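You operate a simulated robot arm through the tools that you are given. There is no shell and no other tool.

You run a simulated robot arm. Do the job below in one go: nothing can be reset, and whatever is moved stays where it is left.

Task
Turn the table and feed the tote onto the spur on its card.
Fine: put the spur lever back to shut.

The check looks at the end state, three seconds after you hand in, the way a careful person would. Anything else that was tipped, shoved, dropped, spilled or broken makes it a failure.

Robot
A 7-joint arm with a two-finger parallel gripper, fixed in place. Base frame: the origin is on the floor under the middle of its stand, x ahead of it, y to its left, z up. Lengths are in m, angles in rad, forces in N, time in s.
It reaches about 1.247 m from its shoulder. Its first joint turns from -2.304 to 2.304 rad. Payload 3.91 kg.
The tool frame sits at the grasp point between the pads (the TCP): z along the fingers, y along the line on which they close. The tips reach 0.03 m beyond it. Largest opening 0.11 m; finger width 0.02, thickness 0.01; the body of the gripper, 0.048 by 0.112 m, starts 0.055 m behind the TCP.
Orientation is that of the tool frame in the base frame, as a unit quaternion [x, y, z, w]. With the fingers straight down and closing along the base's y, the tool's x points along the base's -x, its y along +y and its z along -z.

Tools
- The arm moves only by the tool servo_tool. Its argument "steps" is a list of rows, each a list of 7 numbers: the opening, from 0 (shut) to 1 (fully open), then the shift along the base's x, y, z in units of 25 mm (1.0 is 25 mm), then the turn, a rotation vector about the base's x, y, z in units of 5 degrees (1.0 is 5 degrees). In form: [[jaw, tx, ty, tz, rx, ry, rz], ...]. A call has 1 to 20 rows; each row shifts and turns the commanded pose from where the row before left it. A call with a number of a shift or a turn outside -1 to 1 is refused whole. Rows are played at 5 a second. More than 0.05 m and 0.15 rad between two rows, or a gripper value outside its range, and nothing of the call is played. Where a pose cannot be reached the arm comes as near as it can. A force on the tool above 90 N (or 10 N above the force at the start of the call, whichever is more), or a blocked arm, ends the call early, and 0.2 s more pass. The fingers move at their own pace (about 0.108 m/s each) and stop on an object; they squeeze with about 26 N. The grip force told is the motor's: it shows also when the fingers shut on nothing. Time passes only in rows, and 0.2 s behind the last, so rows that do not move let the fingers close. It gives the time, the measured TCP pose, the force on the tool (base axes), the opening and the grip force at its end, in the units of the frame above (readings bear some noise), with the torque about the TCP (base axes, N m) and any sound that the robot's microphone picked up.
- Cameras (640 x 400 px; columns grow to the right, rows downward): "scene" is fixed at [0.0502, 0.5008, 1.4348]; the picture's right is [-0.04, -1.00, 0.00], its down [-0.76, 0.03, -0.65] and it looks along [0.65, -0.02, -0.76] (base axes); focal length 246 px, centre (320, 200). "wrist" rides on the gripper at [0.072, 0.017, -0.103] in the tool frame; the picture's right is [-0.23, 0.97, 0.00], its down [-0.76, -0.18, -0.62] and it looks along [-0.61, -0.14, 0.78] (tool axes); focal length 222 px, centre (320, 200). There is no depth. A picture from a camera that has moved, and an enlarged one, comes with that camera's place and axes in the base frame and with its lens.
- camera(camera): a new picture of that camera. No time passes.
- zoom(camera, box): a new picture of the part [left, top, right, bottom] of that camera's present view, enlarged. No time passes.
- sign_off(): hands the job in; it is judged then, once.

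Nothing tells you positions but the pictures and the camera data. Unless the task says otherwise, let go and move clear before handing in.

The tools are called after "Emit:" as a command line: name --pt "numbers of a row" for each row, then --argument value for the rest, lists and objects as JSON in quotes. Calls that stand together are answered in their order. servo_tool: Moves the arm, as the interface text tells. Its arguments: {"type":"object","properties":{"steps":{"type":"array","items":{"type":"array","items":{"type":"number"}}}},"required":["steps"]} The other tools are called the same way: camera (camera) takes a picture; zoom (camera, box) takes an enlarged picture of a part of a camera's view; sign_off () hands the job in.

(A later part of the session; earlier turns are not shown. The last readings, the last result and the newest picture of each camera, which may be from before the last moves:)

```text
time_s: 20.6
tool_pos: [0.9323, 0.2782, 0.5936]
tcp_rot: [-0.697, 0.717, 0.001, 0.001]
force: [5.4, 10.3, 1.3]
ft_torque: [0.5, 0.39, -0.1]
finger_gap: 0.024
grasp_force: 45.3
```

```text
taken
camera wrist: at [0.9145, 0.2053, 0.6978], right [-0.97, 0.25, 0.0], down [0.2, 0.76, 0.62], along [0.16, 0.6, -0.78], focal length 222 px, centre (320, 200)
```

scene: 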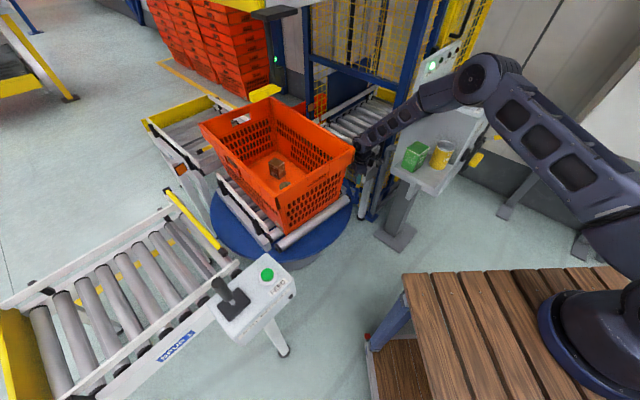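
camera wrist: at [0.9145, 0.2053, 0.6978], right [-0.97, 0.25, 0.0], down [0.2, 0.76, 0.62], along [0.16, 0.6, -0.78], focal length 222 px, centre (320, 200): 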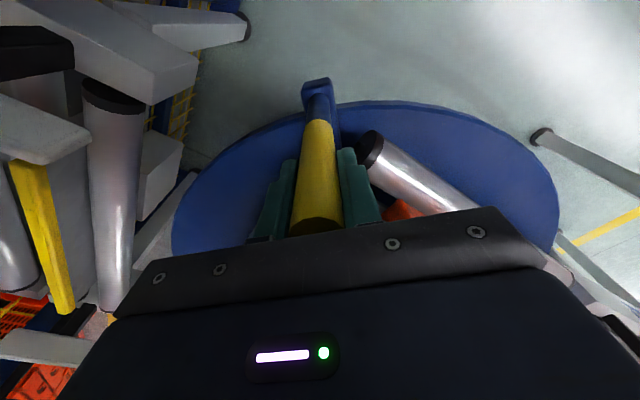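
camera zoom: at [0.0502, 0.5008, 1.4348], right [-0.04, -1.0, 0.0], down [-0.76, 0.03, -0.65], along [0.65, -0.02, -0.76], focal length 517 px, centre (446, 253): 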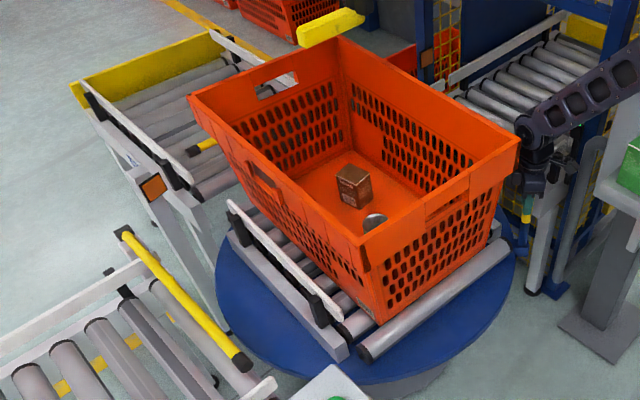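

Emit:
zoom --camera "scene" --box '[200, 160, 290, 260]'

Emit:
zoom --camera "scene" --box '[140, 90, 240, 190]'

Emit:
zoom --camera "scene" --box '[260, 180, 360, 260]'

```text
4.00 times, centred on (245, 210) of scene
camera zoom: at [0.0502, 0.5008, 1.4348], right [-0.04, -1.0, 0.0], down [-0.76, 0.03, -0.65], along [0.65, -0.02, -0.76], focal length 982 px, centre (620, 160)
```

zoom: 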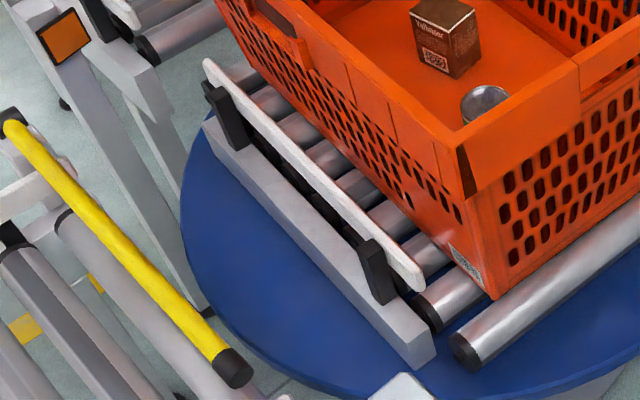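

```text
4.00 times, centred on (190, 140) of scene
camera zoom: at [0.0502, 0.5008, 1.4348], right [-0.04, -1.0, 0.0], down [-0.76, 0.03, -0.65], along [0.65, -0.02, -0.76], focal length 982 px, centre (840, 440)
```

zoom: 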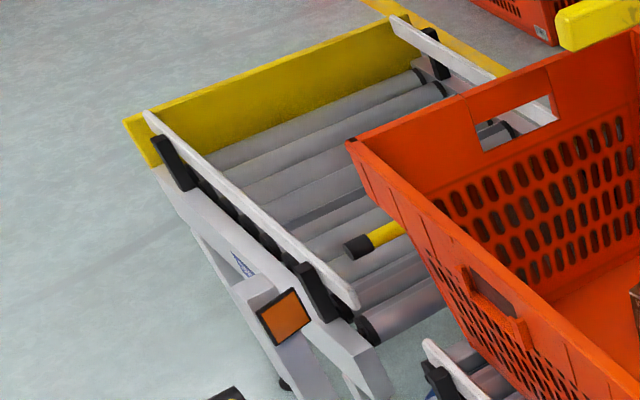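

```text
5.00 times, centred on (310, 220) of scene
camera zoom: at [0.0502, 0.5008, 1.4348], right [-0.04, -1.0, 0.0], down [-0.76, 0.03, -0.65], along [0.65, -0.02, -0.76], focal length 1228 px, centre (370, 100)
```

zoom: 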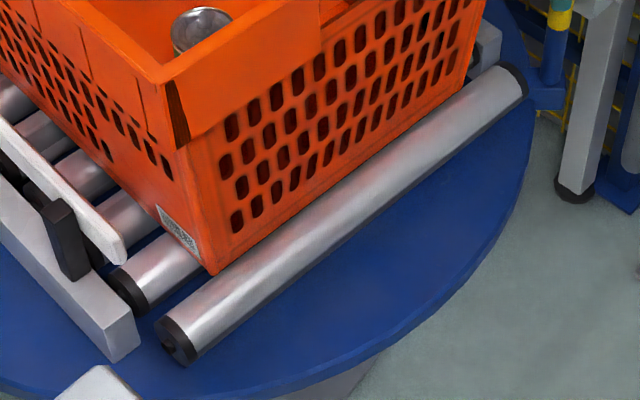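

Precise line fits give the bed at about 41.2° and spur 2 at about 44.5°. I'm turning roughly 3° more.

Emit:
servo_tool --pt "0 0.4 0.02 0 0 0 0.28" --pt "0 0.4 -0.01 0 0 0 0.28" --pt "0 0 0 0 0 0 0"

Emit:
zoom --camera "scene" --box '[200, 160, 290, 260]'

Emit:
zoom --camera "scene" --box '[260, 180, 360, 260]'

Emit:
camera --camera "scene"

```text
time_s: 21.4
tool_pos: [0.9533, 0.2762, 0.5928]
tcp_rot: [0.714, -0.7, 0.0, 0.0]
force: [2.5, 1.7, 11.8]
ft_torque: [-0.09, 0.24, -0.26]
finger_gap: 0.024
grasp_force: 45.0
```

```text
4.00 times, centred on (245, 210) of scene
camera zoom: at [0.0502, 0.5008, 1.4348], right [-0.04, -1.0, 0.0], down [-0.76, 0.03, -0.65], along [0.65, -0.02, -0.76], focal length 982 px, centre (620, 160)
```

zoom: 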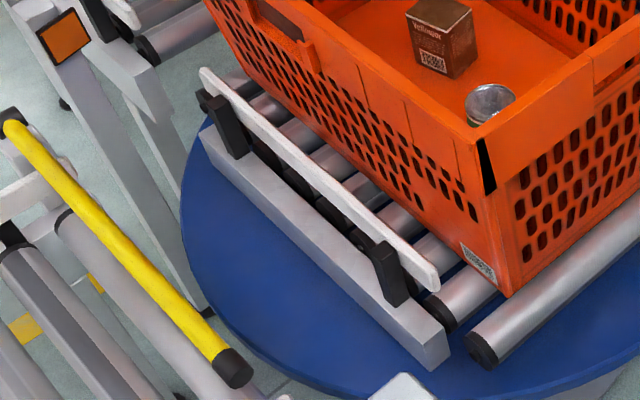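

```text
5.00 times, centred on (310, 220) of scene
camera zoom: at [0.0502, 0.5008, 1.4348], right [-0.04, -1.0, 0.0], down [-0.76, 0.03, -0.65], along [0.65, -0.02, -0.76], focal length 1228 px, centre (370, 100)
```

zoom: 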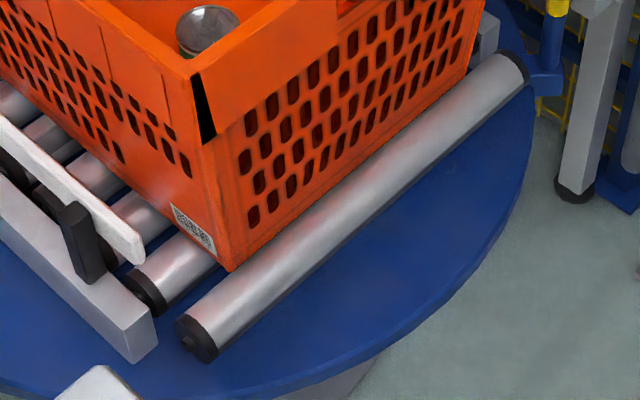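

```text
taken
```

scene: 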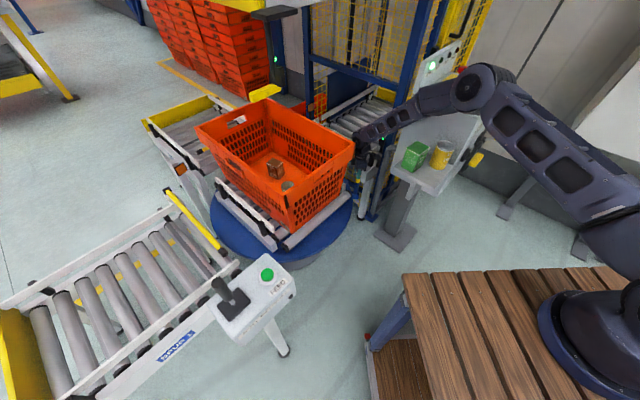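

The bed now reads about 43.5° against about 44.2° for the spur on the same kinds of edges. I'm making one last small nudge, then letting go of the peg.

Emit:
servo_tool --pt "0 0.17 -0.005 0 0 0 0.12" --pt "0 0 0 0 0 0 0" --pt "0.5 0 0 0 0 0 0" --pt "1 0 0 0 0 0 0" --pt "1 0 0 0 0 0 0"

Emit:
zoom --camera "scene" --box '[200, 160, 290, 260]'

Emit:
zoom --camera "scene" --box '[260, 180, 360, 260]'

Emit:
camera --camera "wrist"

```text
time_s: 22.6
tool_pos: [0.9569, 0.2759, 0.5926]
tcp_rot: [0.718, -0.696, -0.001, 0.0]
force: [-0.1, -0.4, -0.1]
ft_torque: [0.02, 0.03, 0.01]
finger_gap: 0.1101
grasp_force: 0.0
```

```text
4.00 times, centred on (245, 210) of scene
camera zoom: at [0.0502, 0.5008, 1.4348], right [-0.04, -1.0, 0.0], down [-0.76, 0.03, -0.65], along [0.65, -0.02, -0.76], focal length 982 px, centre (620, 160)
```

zoom: 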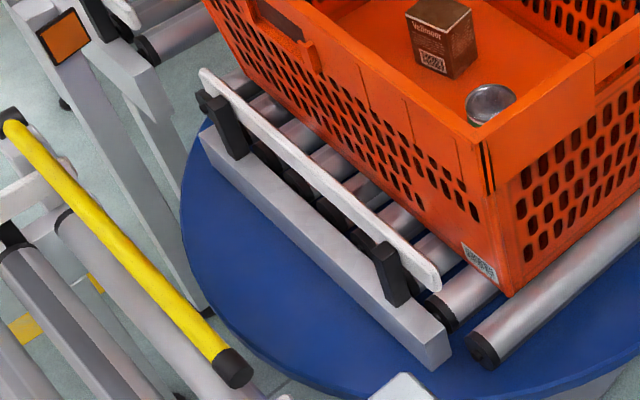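

```text
5.00 times, centred on (310, 220) of scene
camera zoom: at [0.0502, 0.5008, 1.4348], right [-0.04, -1.0, 0.0], down [-0.76, 0.03, -0.65], along [0.65, -0.02, -0.76], focal length 1228 px, centre (370, 100)
```

zoom: 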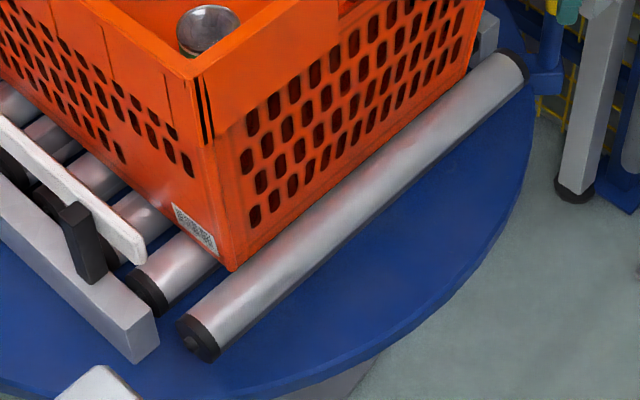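

```text
taken
camera wrist: at [0.9434, 0.2037, 0.6975], right [-0.98, 0.2, 0.0], down [0.15, 0.77, 0.62], along [0.12, 0.61, -0.78], focal length 222 px, centre (320, 200)
```

wrist: 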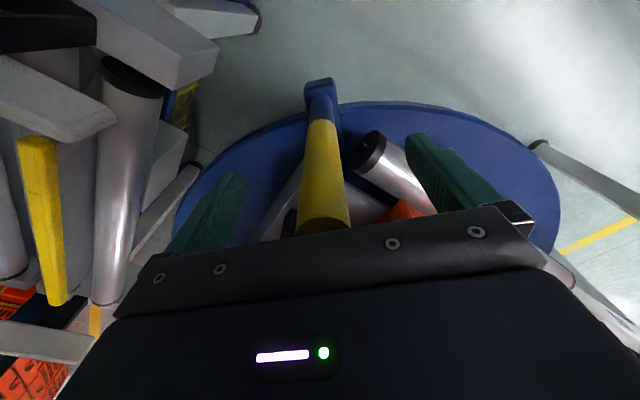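

The peg is released. I'm lifting straight up and clear before checking the alignment.

Emit:
servo_tool --pt "1 0 0 0.8 0 0 0" --pt "1 0 0 0.8 0 0 0" --pt "1 0 0 0.8 0 0 0" --pt "1 0 0 0.8 0 0 0" --pt "1 0 0 0.9 0 0 0" --pt "1 0 0 0.9 0 0 0" --pt "1 0 0 0.9 0 0 0" --pt "1 0 0 0.9 0 0 0" --pt "1 0 0 0.9 0 0 0" --pt "1 0 0 0.9 0 0 0" --pt "1 0 0 0.9 0 0 0" --pt "1 0 0 0.9 0 0 0" --pt "1 0 0 0.9 0 0 0"

Emit:
camera --camera "scene"

Emit:
camera --camera "wrist"

```text
time_s: 25.4
tool_pos: [0.9567, 0.2781, 0.8749]
tcp_rot: [0.718, -0.696, 0.0, 0.0]
force: [0.0, -0.6, -1.3]
ft_torque: [-0.02, -0.01, 0.0]
finger_gap: 0.1102
grasp_force: 0.0
```

```text
taken
```

scene: 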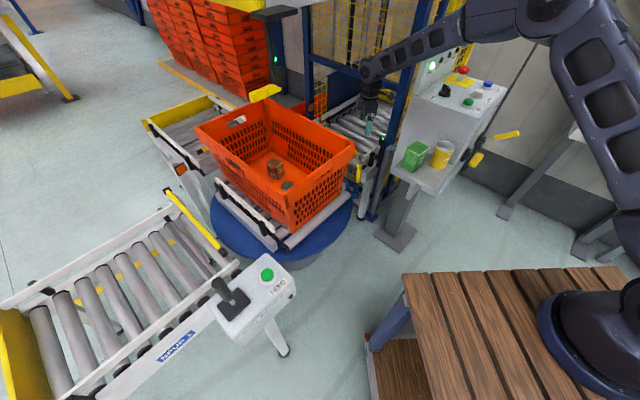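

```text
taken
camera wrist: at [0.9442, 0.204, 0.9789], right [-0.98, 0.2, 0.0], down [0.15, 0.77, 0.62], along [0.12, 0.61, -0.78], focal length 222 px, centre (320, 200)
```

wrist: 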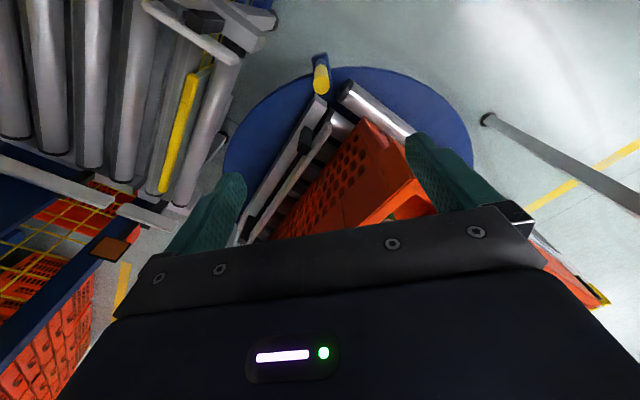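

Emit:
zoom --camera "wrist" --box '[0, 0, 320, 200]'

Emit:
zoom --camera "wrist" --box '[220, 40, 420, 240]'

```text
2.00 times, centred on (160, 100) of wrist
camera zoom: at [0.9442, 0.204, 0.9789], right [-0.98, 0.2, 0.0], down [0.15, 0.77, 0.62], along [0.12, 0.61, -0.78], focal length 444 px, centre (640, 400)
```

zoom: 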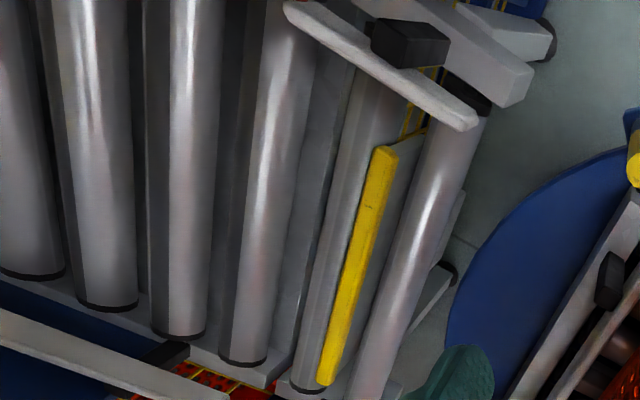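

```text
2.00 times, centred on (320, 140) of wrist
camera zoom: at [0.9442, 0.204, 0.9789], right [-0.98, 0.2, 0.0], down [0.15, 0.77, 0.62], along [0.12, 0.61, -0.78], focal length 444 px, centre (320, 320)
```

zoom: 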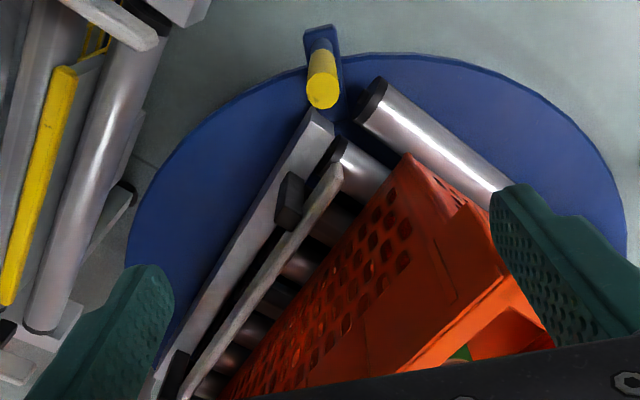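

From this viewpoint the bed fits at 45.4–46.4° and the perpendicular lift rollers at about 45°, so the table is aligned with spur 2 to within about 1°. Next is the lever, so I'm moving high over to the spur box.

Emit:
servo_tool --pt "1 -0.8 0.3 0.8 0 0 -0.47" --pt "1 -0.9 0.35 0.8 0 0 -0.47" --pt "1 -0.95 0.35 0.8 0 0 -0.47" --pt "1 -0.95 0.35 0.8 0 0 -0.47" --pt "1 -0.95 0.35 0.8 0 0 -0.47" --pt "1 -0.95 0.35 0.8 0 0 -0.47" --pt "1 -0.95 0.35 0.8 0 0 -0.47" --pt "1 -0.95 0.35 0.8 0 0 -0.47" --pt "1 -0.95 0.35 0.8 0 0 -0.47" --pt "1 -0.95 0.35 0.8 0 0 -0.47" --pt "1 -0.95 0.35 0.8 0 0 -0.47" --pt "1 -0.95 0.35 0.8 0 0 -0.47" --pt "1 -0.95 0.35 0.8 0 0 -0.47" --pt "1 -0.95 0.35 0.8 0 0 -0.47" --pt "1 -0.95 0.35 0.8 0 0 -0.47" --pt "1 -0.95 0.35 0.8 0 0 -0.47" --pt "1 -0.95 0.35 0.8 0 0 -0.47" --pt "1 -0.95 0.35 0.4 0 0 -0.47" --pt "1 -0.95 0.35 0.2 0 0 -0.47" --pt "1 -0.95 0.35 0 0 0 -0.47"

Emit:
camera --camera "scene"

Emit:
camera --camera "wrist"

```text
time_s: 29.6
tool_pos: [0.4858, 0.4516, 1.2313]
tcp_rot: [-0.38, 0.925, 0.001, 0.0]
force: [0.2, 0.2, -0.3]
ft_torque: [0.0, 0.02, 0.01]
finger_gap: 0.1101
grasp_force: 0.1
```

```text
taken
```

scene: 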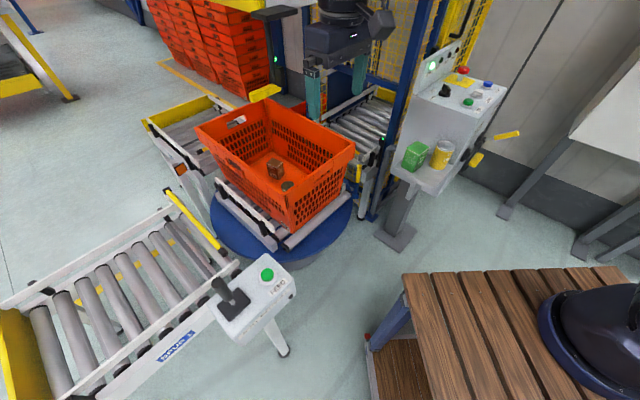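

```text
taken
camera wrist: at [0.423, 0.4132, 1.3343], right [-0.52, 0.85, 0.0], down [0.67, 0.41, 0.62], along [0.53, 0.33, -0.78], focal length 222 px, centre (320, 200)
```

wrist: 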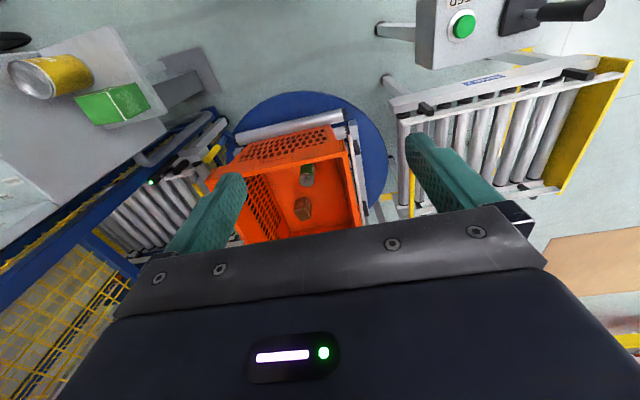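

Emit:
servo_tool --pt "1 -0.9 0.87 0 0 0 0" --pt "1 -0.9 0.87 0 0 0 0" --pt "1 -0.9 0.87 0 0 0 0" --pt "1 -0.9 0.87 0 0 0 0" --pt "1 -0.9 0.87 0 0 0 0" --pt "1 -0.9 0.87 0 0 0 0" --pt "1 -0.9 0.87 0 0 0 0" --pt "1 -0.9 0.87 0 0 0 0" --pt "1 -0.9 0.87 0 0 0 0" --pt "1 -0.9 0.87 0 0 0 0" --pt "1 0 0 0 0 0 0"

Emit:
camera --camera "scene"

Emit:
camera --camera "wrist"

```text
time_s: 32.0
tool_pos: [0.2605, 0.6691, 1.2332]
tcp_rot: [-0.382, 0.924, 0.001, -0.001]
force: [-0.6, -0.4, 0.1]
ft_torque: [0.01, -0.02, 0.01]
finger_gap: 0.1096
grasp_force: 0.1
```

```text
taken
```

scene: 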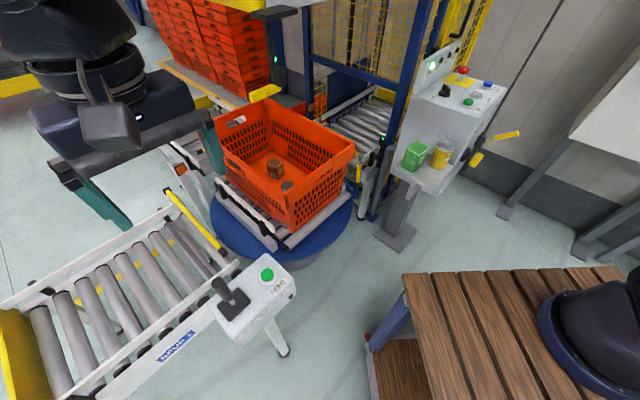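

```text
taken
camera wrist: at [0.1978, 0.6299, 1.3369], right [-0.52, 0.85, 0.0], down [0.67, 0.41, 0.62], along [0.53, 0.33, -0.78], focal length 222 px, centre (320, 200)
```

wrist: 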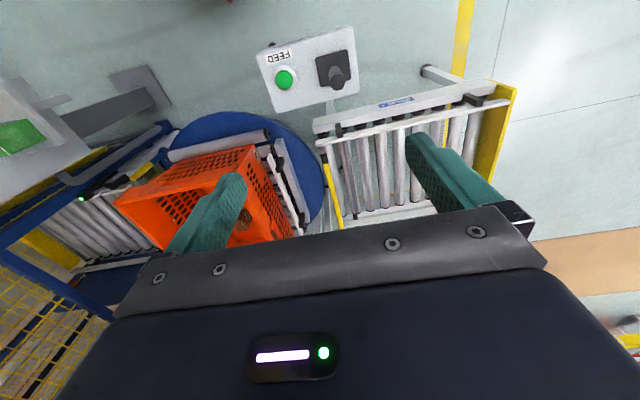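

Emit:
zoom --camera "wrist" --box '[250, 20, 370, 120]'

Emit:
zoom --camera "scene" --box '[200, 250, 300, 350]'

```text
4.00 times, centred on (310, 70) of wrist
camera zoom: at [0.1978, 0.6299, 1.3369], right [-0.52, 0.85, 0.0], down [0.67, 0.41, 0.62], along [0.53, 0.33, -0.78], focal length 888 px, centre (360, 720)
```

zoom: 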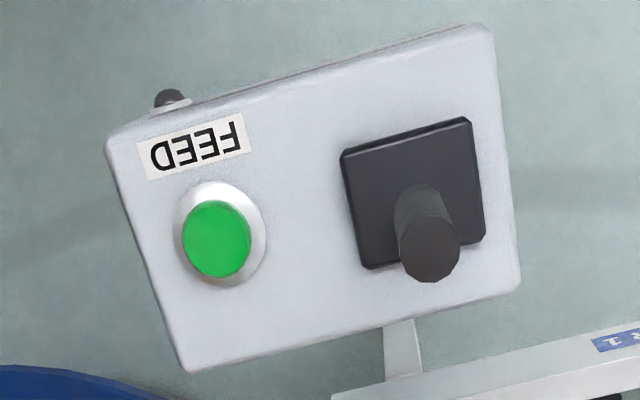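

```text
4.00 times, centred on (250, 300) of scene
camera zoom: at [0.0502, 0.5008, 1.4348], right [-0.04, -1.0, 0.0], down [-0.76, 0.03, -0.65], along [0.65, -0.02, -0.76], focal length 982 px, centre (600, -200)
```

zoom: 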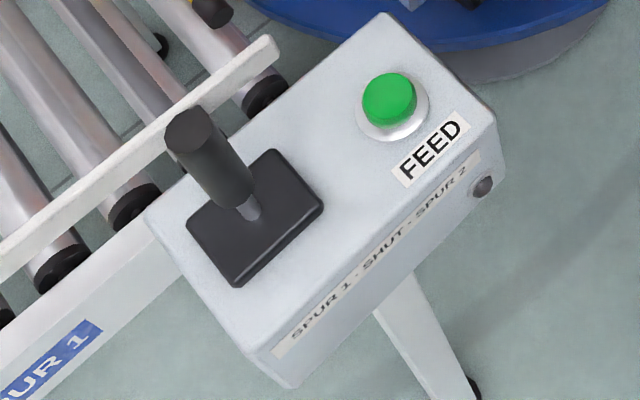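

The lever stands upright at (0.240, 0.688), with its top at z≈0.98, and it swings along the ±45° line toward the button for SPUR 2. I'm lowering over it with the fingers straddling it.

Emit:
servo_tool --pt "0.6 -0.41 0.38 0 0 0 0" --pt "0.6 -0.41 0.38 -0.8 0 0 0" --pt "0.6 0 0 -0.9 0 0 0" --pt "0.6 0 0 -0.9 0 0 0" --pt "0.6 0 0 -0.9 0 0 0" --pt "0.6 0 0 -0.9 0 0 0" --pt "0.6 0 0 -0.9 0 0 0" --pt "0.6 0 0 -0.9 0 0 0" --pt "0.6 0 0 -0.9 0 0 0" --pt "0.6 0 0 0 0 0 0"

Emit:
camera --camera "wrist"

Emit:
camera --camera "scene"

```text
time_s: 34.2
tool_pos: [0.2379, 0.6881, 1.0532]
tcp_rot: [-0.381, 0.925, 0.0, 0.0]
force: [-0.9, -0.5, 0.5]
ft_torque: [-0.01, -0.01, -0.01]
finger_gap: 0.0659
grasp_force: 0.0
```

```text
taken
camera wrist: at [0.1775, 0.6484, 1.1578], right [-0.53, 0.85, 0.0], down [0.67, 0.41, 0.62], along [0.53, 0.33, -0.78], focal length 222 px, centre (320, 200)
```

wrist: 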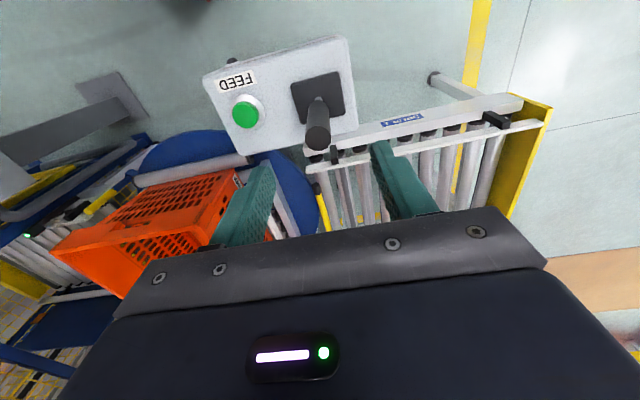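

```text
taken
```

scene: 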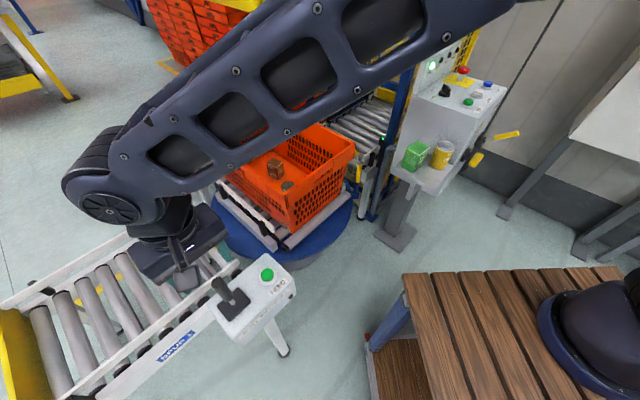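

Emit:
servo_tool --pt "0.6 0 0 -0.7 0 0 0" --pt "0.6 0 0 -0.7 0 0 0" --pt "0.6 0 0 -0.7 0 0 0" --pt "0.6 0 0 -0.7 0 0 0" --pt "0.6 0 0 -0.7 0 0 0" --pt "0.6 0 0 0 0 0 0"

Emit:
camera --camera "wrist"

Emit:
zoom --camera "scene" --box '[140, 200, 320, 340]'

```text
time_s: 35.6
tool_pos: [0.2408, 0.6887, 0.9651]
tcp_rot: [-0.382, 0.924, 0.0, 0.0]
force: [-0.2, 0.1, -0.1]
ft_torque: [0.0, -0.03, 0.0]
finger_gap: 0.0661
grasp_force: 0.1
```

```text
taken
camera wrist: at [0.1776, 0.6485, 1.0693], right [-0.53, 0.85, 0.0], down [0.67, 0.41, 0.62], along [0.53, 0.33, -0.78], focal length 222 px, centre (320, 200)
```

wrist: 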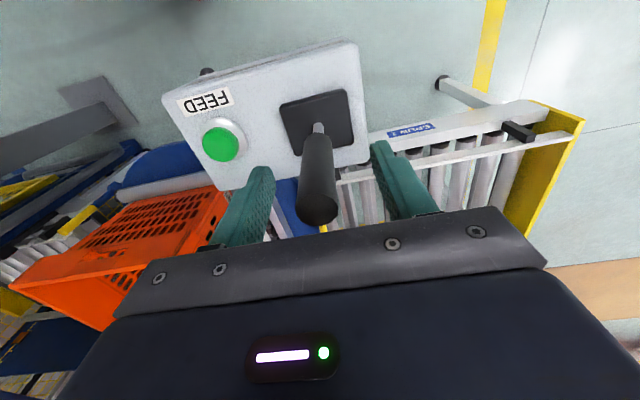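

```text
2.86 times, centred on (230, 270) of scene
camera zoom: at [0.0502, 0.5008, 1.4348], right [-0.04, -1.0, 0.0], down [-0.76, 0.03, -0.65], along [0.65, -0.02, -0.76], focal length 702 px, centre (577, 0)
```

zoom: 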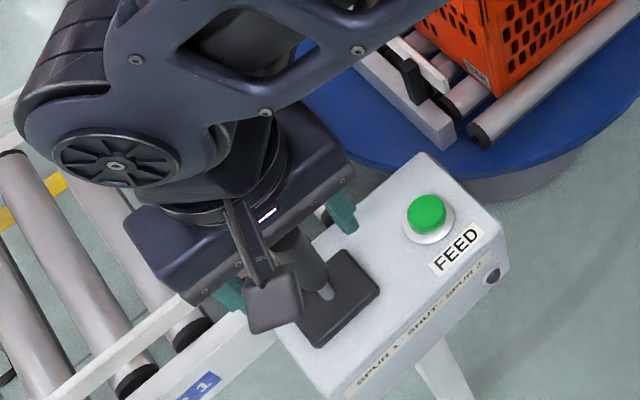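

The fingers straddle the lever. I'm narrowing the gap a little and pushing toward SPUR 2 in small steps.

Emit:
servo_tool --pt "0.34 0 0 0 0 0 0" --pt "0.34 0 0 0 0 0 0" --pt "0.34 0.25 -0.25 0 0 0 0" --pt "0.34 0.25 -0.25 0 0 0 0" --pt "0.34 0.25 -0.25 0 0 0 0"

Emit:
camera --camera "wrist"

```text
time_s: 36.8
tool_pos: [0.2599, 0.6691, 0.9653]
tcp_rot: [-0.381, 0.924, 0.0, 0.001]
force: [0.0, 0.2, -1.2]
ft_torque: [-0.01, 0.01, 0.01]
finger_gap: 0.0377
grasp_force: 0.1
```

```text
taken
camera wrist: at [0.1964, 0.6296, 1.0698], right [-0.52, 0.85, 0.0], down [0.67, 0.41, 0.62], along [0.53, 0.33, -0.78], focal length 222 px, centre (320, 200)
```

wrist: 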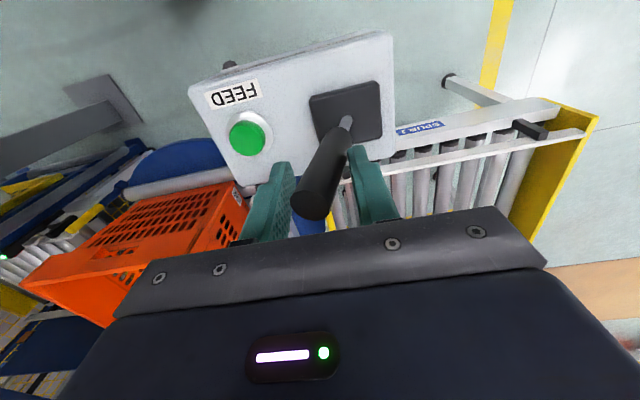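

Emit:
servo_tool --pt "0.34 0.25 -0.25 0 0 0 0" --pt "0.34 0.25 -0.25 0 0 0 0"

Emit:
camera --camera "wrist"

Emit:
camera --camera "scene"

```text
time_s: 37.4
tool_pos: [0.2708, 0.6577, 0.9665]
tcp_rot: [-0.382, 0.924, 0.001, 0.001]
force: [-6.1, 4.0, 9.5]
ft_torque: [0.59, 1.21, 0.02]
finger_gap: 0.0413
grasp_force: 34.2
```

```text
taken
camera wrist: at [0.2079, 0.6183, 1.0702], right [-0.53, 0.85, 0.0], down [0.67, 0.41, 0.62], along [0.53, 0.33, -0.78], focal length 222 px, centre (320, 200)
```

wrist: 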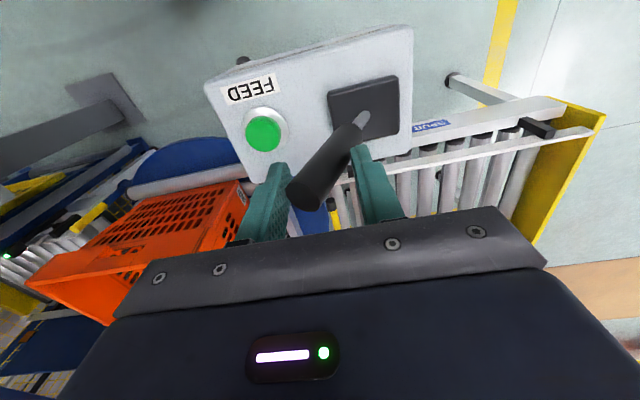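

```text
taken
```

scene: 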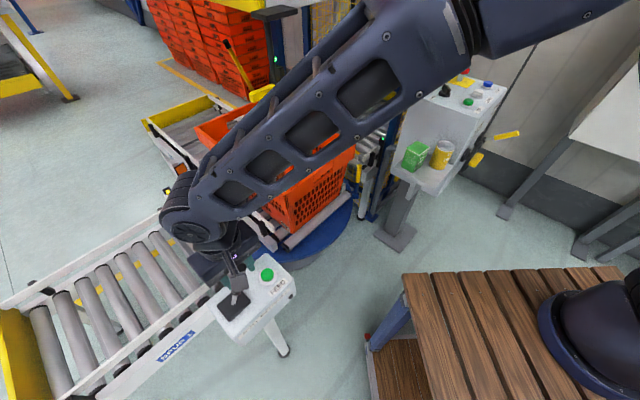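

The spur 2 gate arm has lifted, so the lever is over. I'm opening the fingers to see whether the lever stays there.

Emit:
servo_tool --pt "0.6 0 0 0 0 0 0" --pt "0.6 0 0 0 0 0 0" --pt "0.6 0 0 0 0 0 0"

Emit:
camera --camera "wrist"

Emit:
zoom --camera "scene" --box '[140, 20, 300, 200]'

Emit:
zoom --camera "scene" --box '[180, 240, 310, 350]'

```text
time_s: 38.2
tool_pos: [0.2715, 0.6573, 0.9648]
tcp_rot: [-0.382, 0.924, 0.0, 0.0]
force: [0.5, -0.2, -0.4]
ft_torque: [0.01, 0.01, -0.01]
finger_gap: 0.066
grasp_force: 0.1
```

```text
taken
camera wrist: at [0.2088, 0.6181, 1.0693], right [-0.52, 0.85, 0.0], down [0.67, 0.41, 0.62], along [0.53, 0.33, -0.78], focal length 222 px, centre (320, 200)
```

wrist: 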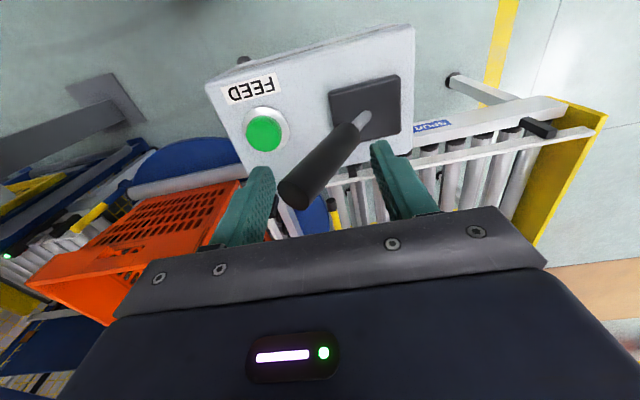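

```text
2.22 times, centred on (220, 110) of scene
camera zoom: at [0.0502, 0.5008, 1.4348], right [-0.04, -1.0, 0.0], down [-0.76, 0.03, -0.65], along [0.65, -0.02, -0.76], focal length 546 px, centre (542, 400)
```

zoom: 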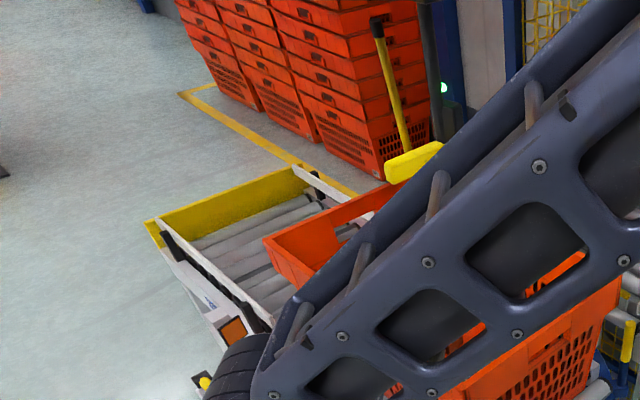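

```text
3.64 times, centred on (245, 295) of scene
camera zoom: at [0.0502, 0.5008, 1.4348], right [-0.04, -1.0, 0.0], down [-0.76, 0.03, -0.65], along [0.65, -0.02, -0.76], focal length 893 px, centre (593, -146)
```

zoom: 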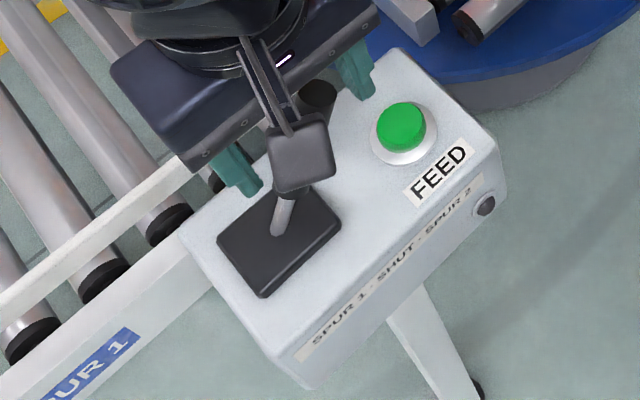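

The lever stays toward SPUR 2 on its own. I'm lifting clear to check the lever and gate before pressing FEED.

Emit:
servo_tool --pt "0.6 0 0 0.8 0 0 0" --pt "0.6 0 0 0.8 0 0 0" --pt "0.6 0 0 0.8 0 0 0" --pt "0.6 0 0 0.8 0 0 0" --pt "0.6 0 0 0.9 0 0 0" --pt "0.6 0 0 0.9 0 0 0" --pt "0.6 0 0 0.9 0 0 0" --pt "0.6 0 0 0.9 0 0 0" --pt "0.6 0 0 0.9 0 0 0" --pt "0.6 0 0 0.9 0 0 0"

Emit:
camera --camera "wrist"

Emit:
camera --camera "scene"

Emit:
zoom --camera "wrist" --box '[200, 20, 400, 160]'

```text
time_s: 40.4
tool_pos: [0.2709, 0.6577, 1.1809]
tcp_rot: [-0.381, 0.925, 0.0, 0.0]
force: [0.4, 1.3, -0.4]
ft_torque: [-0.05, 0.02, -0.03]
finger_gap: 0.0661
grasp_force: 0.1
```

```text
taken
camera wrist: at [0.209, 0.6187, 1.2863], right [-0.53, 0.85, 0.0], down [0.67, 0.41, 0.62], along [0.53, 0.33, -0.78], focal length 222 px, centre (320, 200)
```

wrist: 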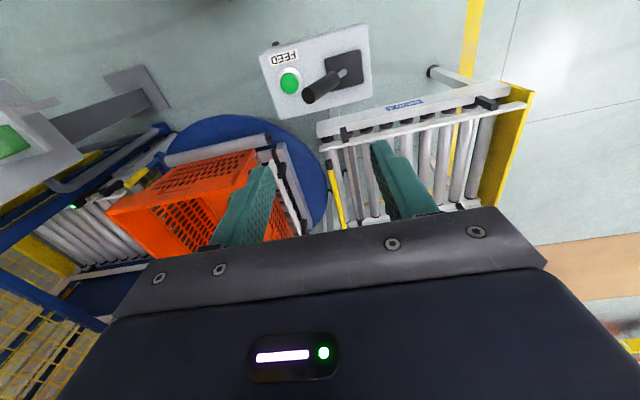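

```text
taken
```

scene: 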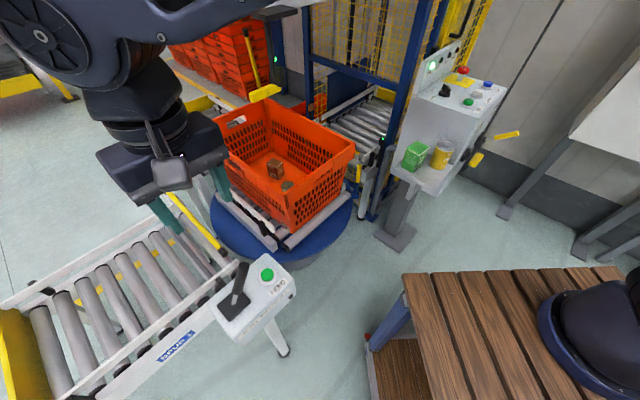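

```text
2.86 times, centred on (300, 90) of wrist
camera zoom: at [0.209, 0.6187, 1.2863], right [-0.53, 0.85, 0.0], down [0.67, 0.41, 0.62], along [0.53, 0.33, -0.78], focal length 635 px, centre (377, 514)
```

zoom: 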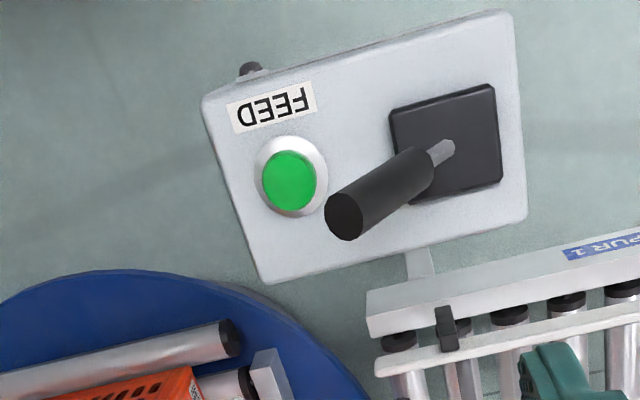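

The lever is held at SPUR 2 and gate 2 is raised. The tilted knob leans close to FEED, so I'll close the fingers and lean the gripper 30° away from it before pressing.

Emit:
servo_tool --pt "0 0.185 -0.235 0 0.707 0.707 0" --pt "0 0.185 -0.235 0 0.707 0.707 0" --pt "0 0.185 -0.235 -0.5 0.707 0.707 0" --pt "0 0.185 -0.235 -0.7 0.707 0.707 0" --pt "0 0.185 -0.235 -0.9 0.707 0.707 0" --pt "0 0.185 -0.235 -0.9 0.707 0.707 0" --pt "0 0.185 -0.235 -0.9 0 0 0" --pt "0 0.185 -0.235 -0.9 0 0 0" --pt "0 0 0 -0.9 0 0 0" --pt "0 0 0 -0.9 0 0 0" --pt "0 0 0 0 0 0 0"

Emit:
camera --camera "wrist"

Emit:
zoom --camera "scene" --box '[180, 200, 320, 340]'

```text
time_s: 42.8
tool_pos: [0.3071, 0.6111, 1.0148]
tcp_rot: [-0.368, 0.893, 0.239, -0.1]
force: [-0.8, -0.1, -0.3]
ft_torque: [-0.02, 0.02, 0.03]
finger_gap: 0.0
grasp_force: 26.3
```

```text
taken
camera wrist: at [0.2835, 0.534, 1.1143], right [-0.43, 0.76, 0.49], down [0.87, 0.21, 0.45], along [0.24, 0.62, -0.75], focal length 222 px, centre (320, 200)
```

wrist: 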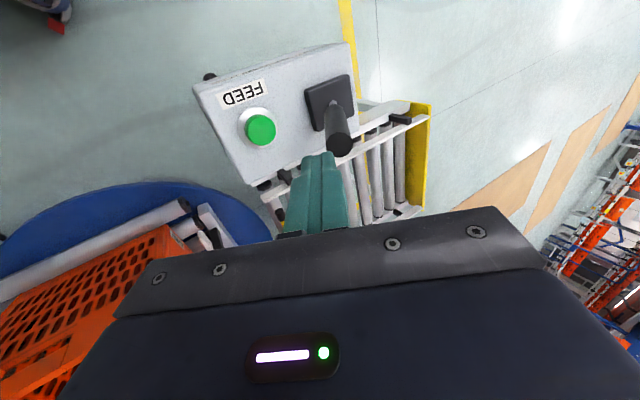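

```text
2.86 times, centred on (250, 270) of scene
camera zoom: at [0.0502, 0.5008, 1.4348], right [-0.04, -1.0, 0.0], down [-0.76, 0.03, -0.65], along [0.65, -0.02, -0.76], focal length 702 px, centre (520, 0)
```

zoom: 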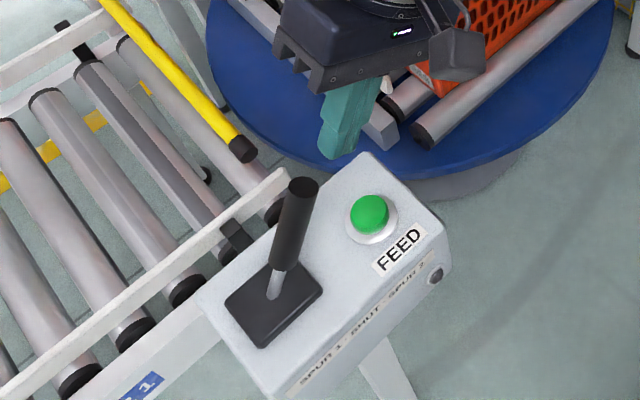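

The fingertip corner is lined up over the FEED button and the knob has clearance. I'm lowering now, then pressing gently.

Emit:
servo_tool --pt "0 0 0 -0.9 0 0 0" --pt "0 0 0 -0.9 0 0 0" --pt "0 0 0 -0.9 0 0 0" --pt "0 0 0 -0.9 0 0 0" --pt "0 0 0 0 0 0 0"

Emit:
camera --camera "wrist"

Emit:
zoom --camera "scene" --box '[190, 220, 310, 320]'

```text
time_s: 44.0
tool_pos: [0.3069, 0.609, 0.9254]
tcp_rot: [-0.368, 0.893, 0.239, -0.099]
force: [-0.4, -1.1, -0.5]
ft_torque: [0.01, -0.02, 0.01]
finger_gap: 0.0
grasp_force: 25.9
```

```text
taken
camera wrist: at [0.2827, 0.5327, 1.0249], right [-0.43, 0.76, 0.49], down [0.87, 0.21, 0.45], along [0.24, 0.62, -0.75], focal length 222 px, centre (320, 200)
```

wrist: 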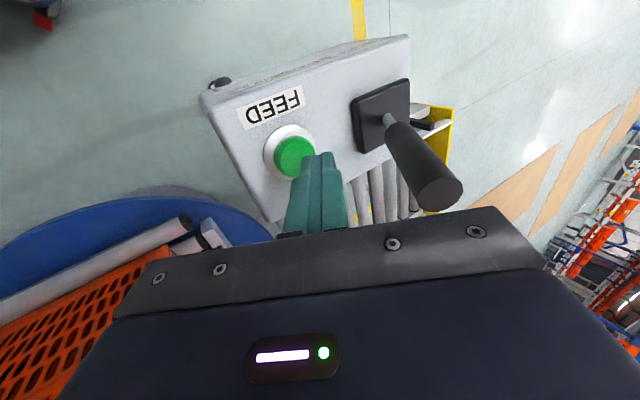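

```text
4.00 times, centred on (250, 270) of scene
camera zoom: at [0.0502, 0.5008, 1.4348], right [-0.04, -1.0, 0.0], down [-0.76, 0.03, -0.65], along [0.65, -0.02, -0.76], focal length 982 px, centre (600, -80)
```

zoom: 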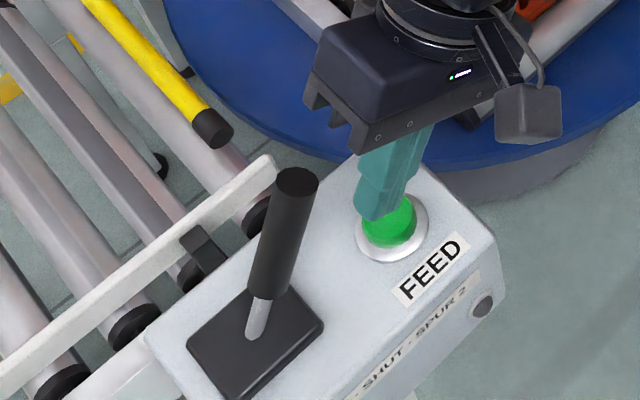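

The tip is over the button. I'm pressing down in small steps.

Emit:
servo_tool --pt "0 0 0 -0.2 0 0 0" --pt "0 0 0 -0.2 0 0 0" --pt "0 0 0 -0.2 0 0 0" --pt "0 0 0 0 0 0 0"

Emit:
camera --camera "wrist"

```text
time_s: 45.0
tool_pos: [0.3083, 0.6102, 0.9119]
tcp_rot: [-0.367, 0.893, 0.239, -0.099]
force: [0.7, 0.2, 0.0]
ft_torque: [-0.01, 0.0, 0.0]
finger_gap: 0.0
grasp_force: 26.0
```

```text
taken
camera wrist: at [0.2841, 0.5334, 1.0101], right [-0.43, 0.76, 0.49], down [0.87, 0.21, 0.45], along [0.24, 0.62, -0.75], focal length 222 px, centre (320, 200)
```

wrist: 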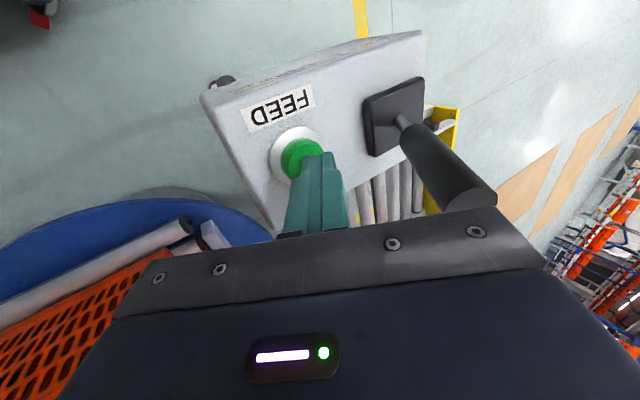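

Emit:
servo_tool --pt "0 0 0 -0.16 0 0 0" --pt "0 0 0 -0.16 0 0 0" --pt "0 0 0 0 0 0 0"

Emit:
zoom --camera "scene" --box '[190, 220, 310, 320]'

```text
time_s: 45.8
tool_pos: [0.3083, 0.6106, 0.9024]
tcp_rot: [-0.369, 0.893, 0.238, -0.099]
force: [-0.7, 2.9, 5.6]
ft_torque: [0.13, 0.05, 0.0]
finger_gap: 0.0
grasp_force: 26.0
heard: click
```

```text
4.00 times, centred on (250, 270) of scene
camera zoom: at [0.0502, 0.5008, 1.4348], right [-0.04, -1.0, 0.0], down [-0.76, 0.03, -0.65], along [0.65, -0.02, -0.76], focal length 982 px, centre (600, -80)
```

zoom: 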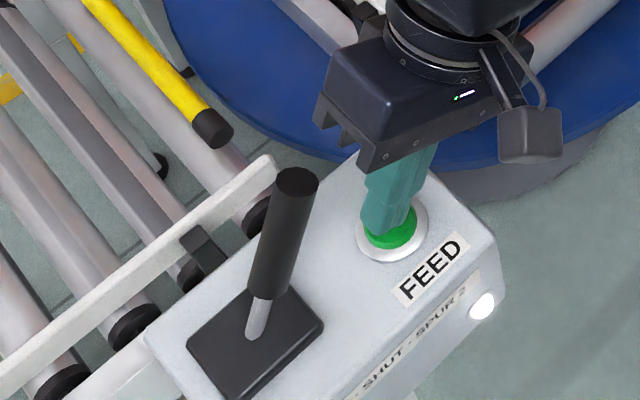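

There was a click and the lamp on the box lit. I'm checking whether the tote is moving.

Emit:
camera --camera "scene"

Emit:
servo_tool --pt "0 0 0 0 0 0 0" --pt "0 0 0 0 0 0 0" --pt "0 0 0 0 0 0 0"

Emit:
camera --camera "scene"

```text
taken
```

scene: 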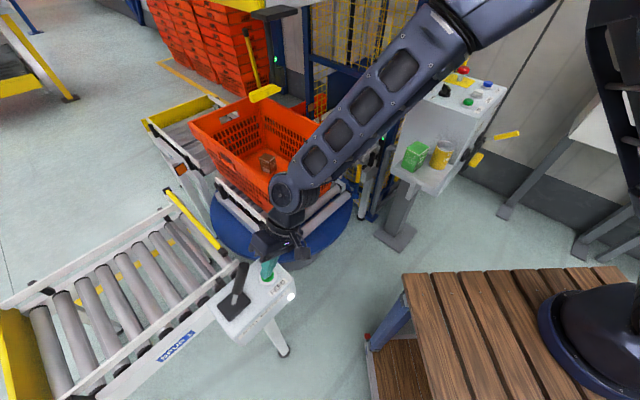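

```text
time_s: 46.6
tool_pos: [0.3094, 0.6103, 0.9026]
tcp_rot: [-0.368, 0.893, 0.24, -0.1]
force: [-0.6, 2.1, 5.8]
ft_torque: [0.06, 0.03, -0.03]
finger_gap: 0.0001
grasp_force: 25.9
```

```text
taken
```

scene: 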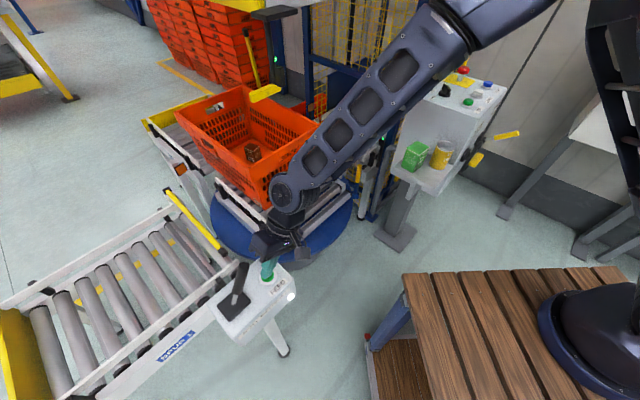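

The tote is moving onto spur 2. I'm holding the button and watching.

Emit:
servo_tool --pt "0 0 0 0 0 0 0" --pt "0 0 0 0 0 0 0" --pt "0 0 0 0 0 0 0" --pt "0 0 0 0 0 0 0" --pt "0 0 0 0 0 0 0"

Emit:
camera --camera "scene"

Emit:
zoom --camera "scene" --box '[130, 40, 330, 240]'

```text
time_s: 47.8
tool_pos: [0.3072, 0.61, 0.9032]
tcp_rot: [-0.369, 0.893, 0.239, -0.099]
force: [0.5, 0.0, 7.3]
ft_torque: [-0.01, 0.03, -0.02]
finger_gap: 0.0002
grasp_force: 26.0
```

```text
taken
```

scene: 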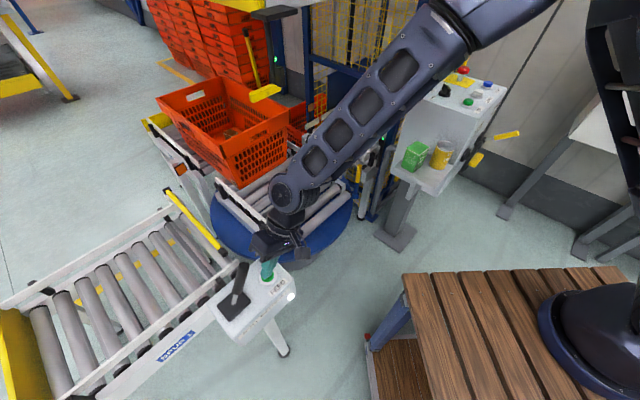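

```text
2.00 times, centred on (230, 140) of scene
camera zoom: at [0.0502, 0.5008, 1.4348], right [-0.04, -1.0, 0.0], down [-0.76, 0.03, -0.65], along [0.65, -0.02, -0.76], focal length 491 px, centre (500, 320)
```

zoom: 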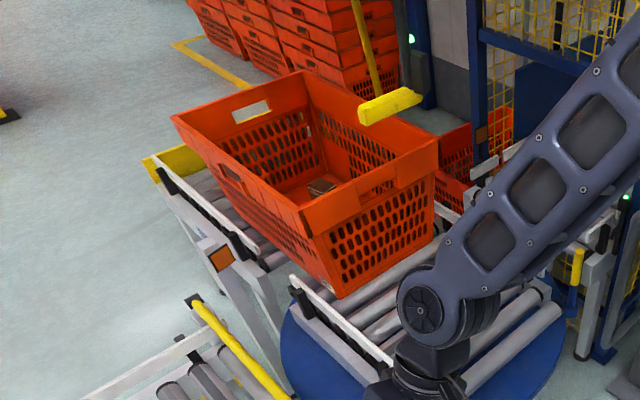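

Emit:
servo_tool --pt "0 0 0 0 0 0 0" --pt "0 0 0 0 0 0 0" --pt "0 0 0 0 0 0 0" --pt "0 0 0 0 0 0 0"

Emit:
zoom --camera "scene" --box '[130, 40, 330, 240]'

```text
time_s: 48.8
tool_pos: [0.3095, 0.6109, 0.9039]
tcp_rot: [-0.368, 0.893, 0.239, -0.1]
force: [0.2, 0.8, 5.9]
ft_torque: [0.06, 0.02, 0.01]
finger_gap: 0.0001
grasp_force: 25.9
```

```text
2.00 times, centred on (230, 140) of scene
camera zoom: at [0.0502, 0.5008, 1.4348], right [-0.04, -1.0, 0.0], down [-0.76, 0.03, -0.65], along [0.65, -0.02, -0.76], focal length 491 px, centre (500, 320)
```

zoom: 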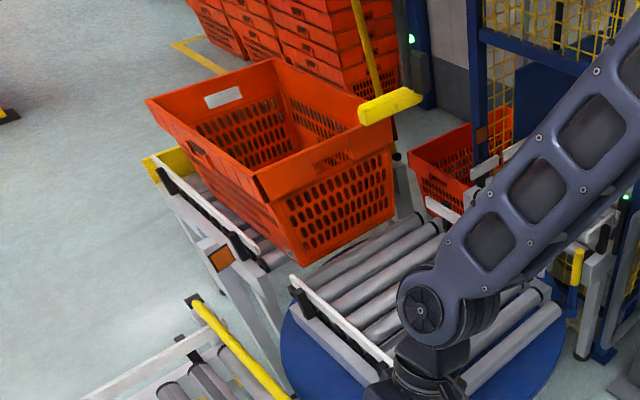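

Emit:
servo_tool --pt "0 0 0 0 0 0 0" --pt "0 0 0 0 0 0 0" --pt "0 0 0 0 0 0 0" --pt "0 0 0 0 0 0 0"

Emit:
zoom --camera "scene" --box '[130, 40, 330, 240]'

Emit:
camera --camera "scene"

```text
time_s: 49.8
tool_pos: [0.3103, 0.6101, 0.9027]
tcp_rot: [-0.368, 0.893, 0.239, -0.099]
force: [0.5, 0.4, 6.6]
ft_torque: [0.03, 0.03, -0.01]
finger_gap: 0.0
grasp_force: 25.5
```

```text
2.00 times, centred on (230, 140) of scene
camera zoom: at [0.0502, 0.5008, 1.4348], right [-0.04, -1.0, 0.0], down [-0.76, 0.03, -0.65], along [0.65, -0.02, -0.76], focal length 491 px, centre (500, 320)
```

zoom: 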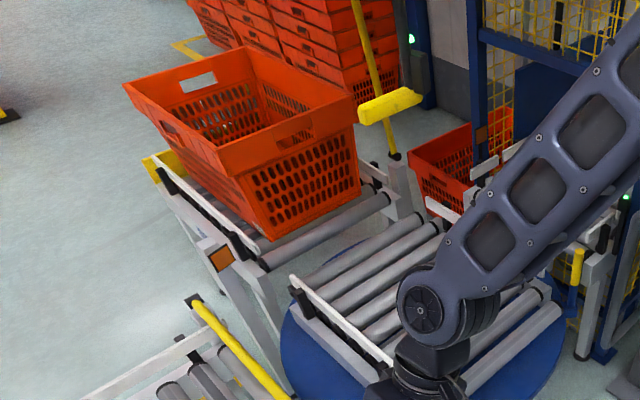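

```text
taken
```

scene: 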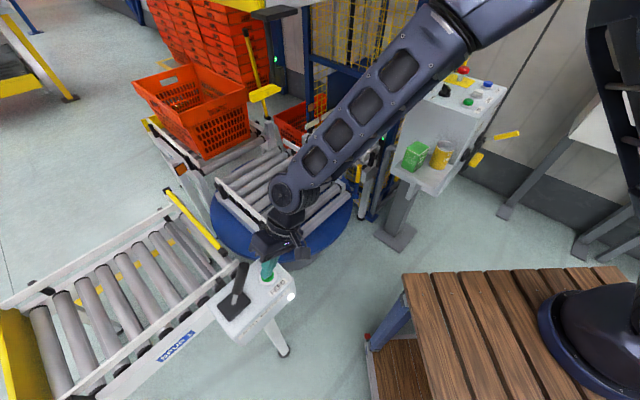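

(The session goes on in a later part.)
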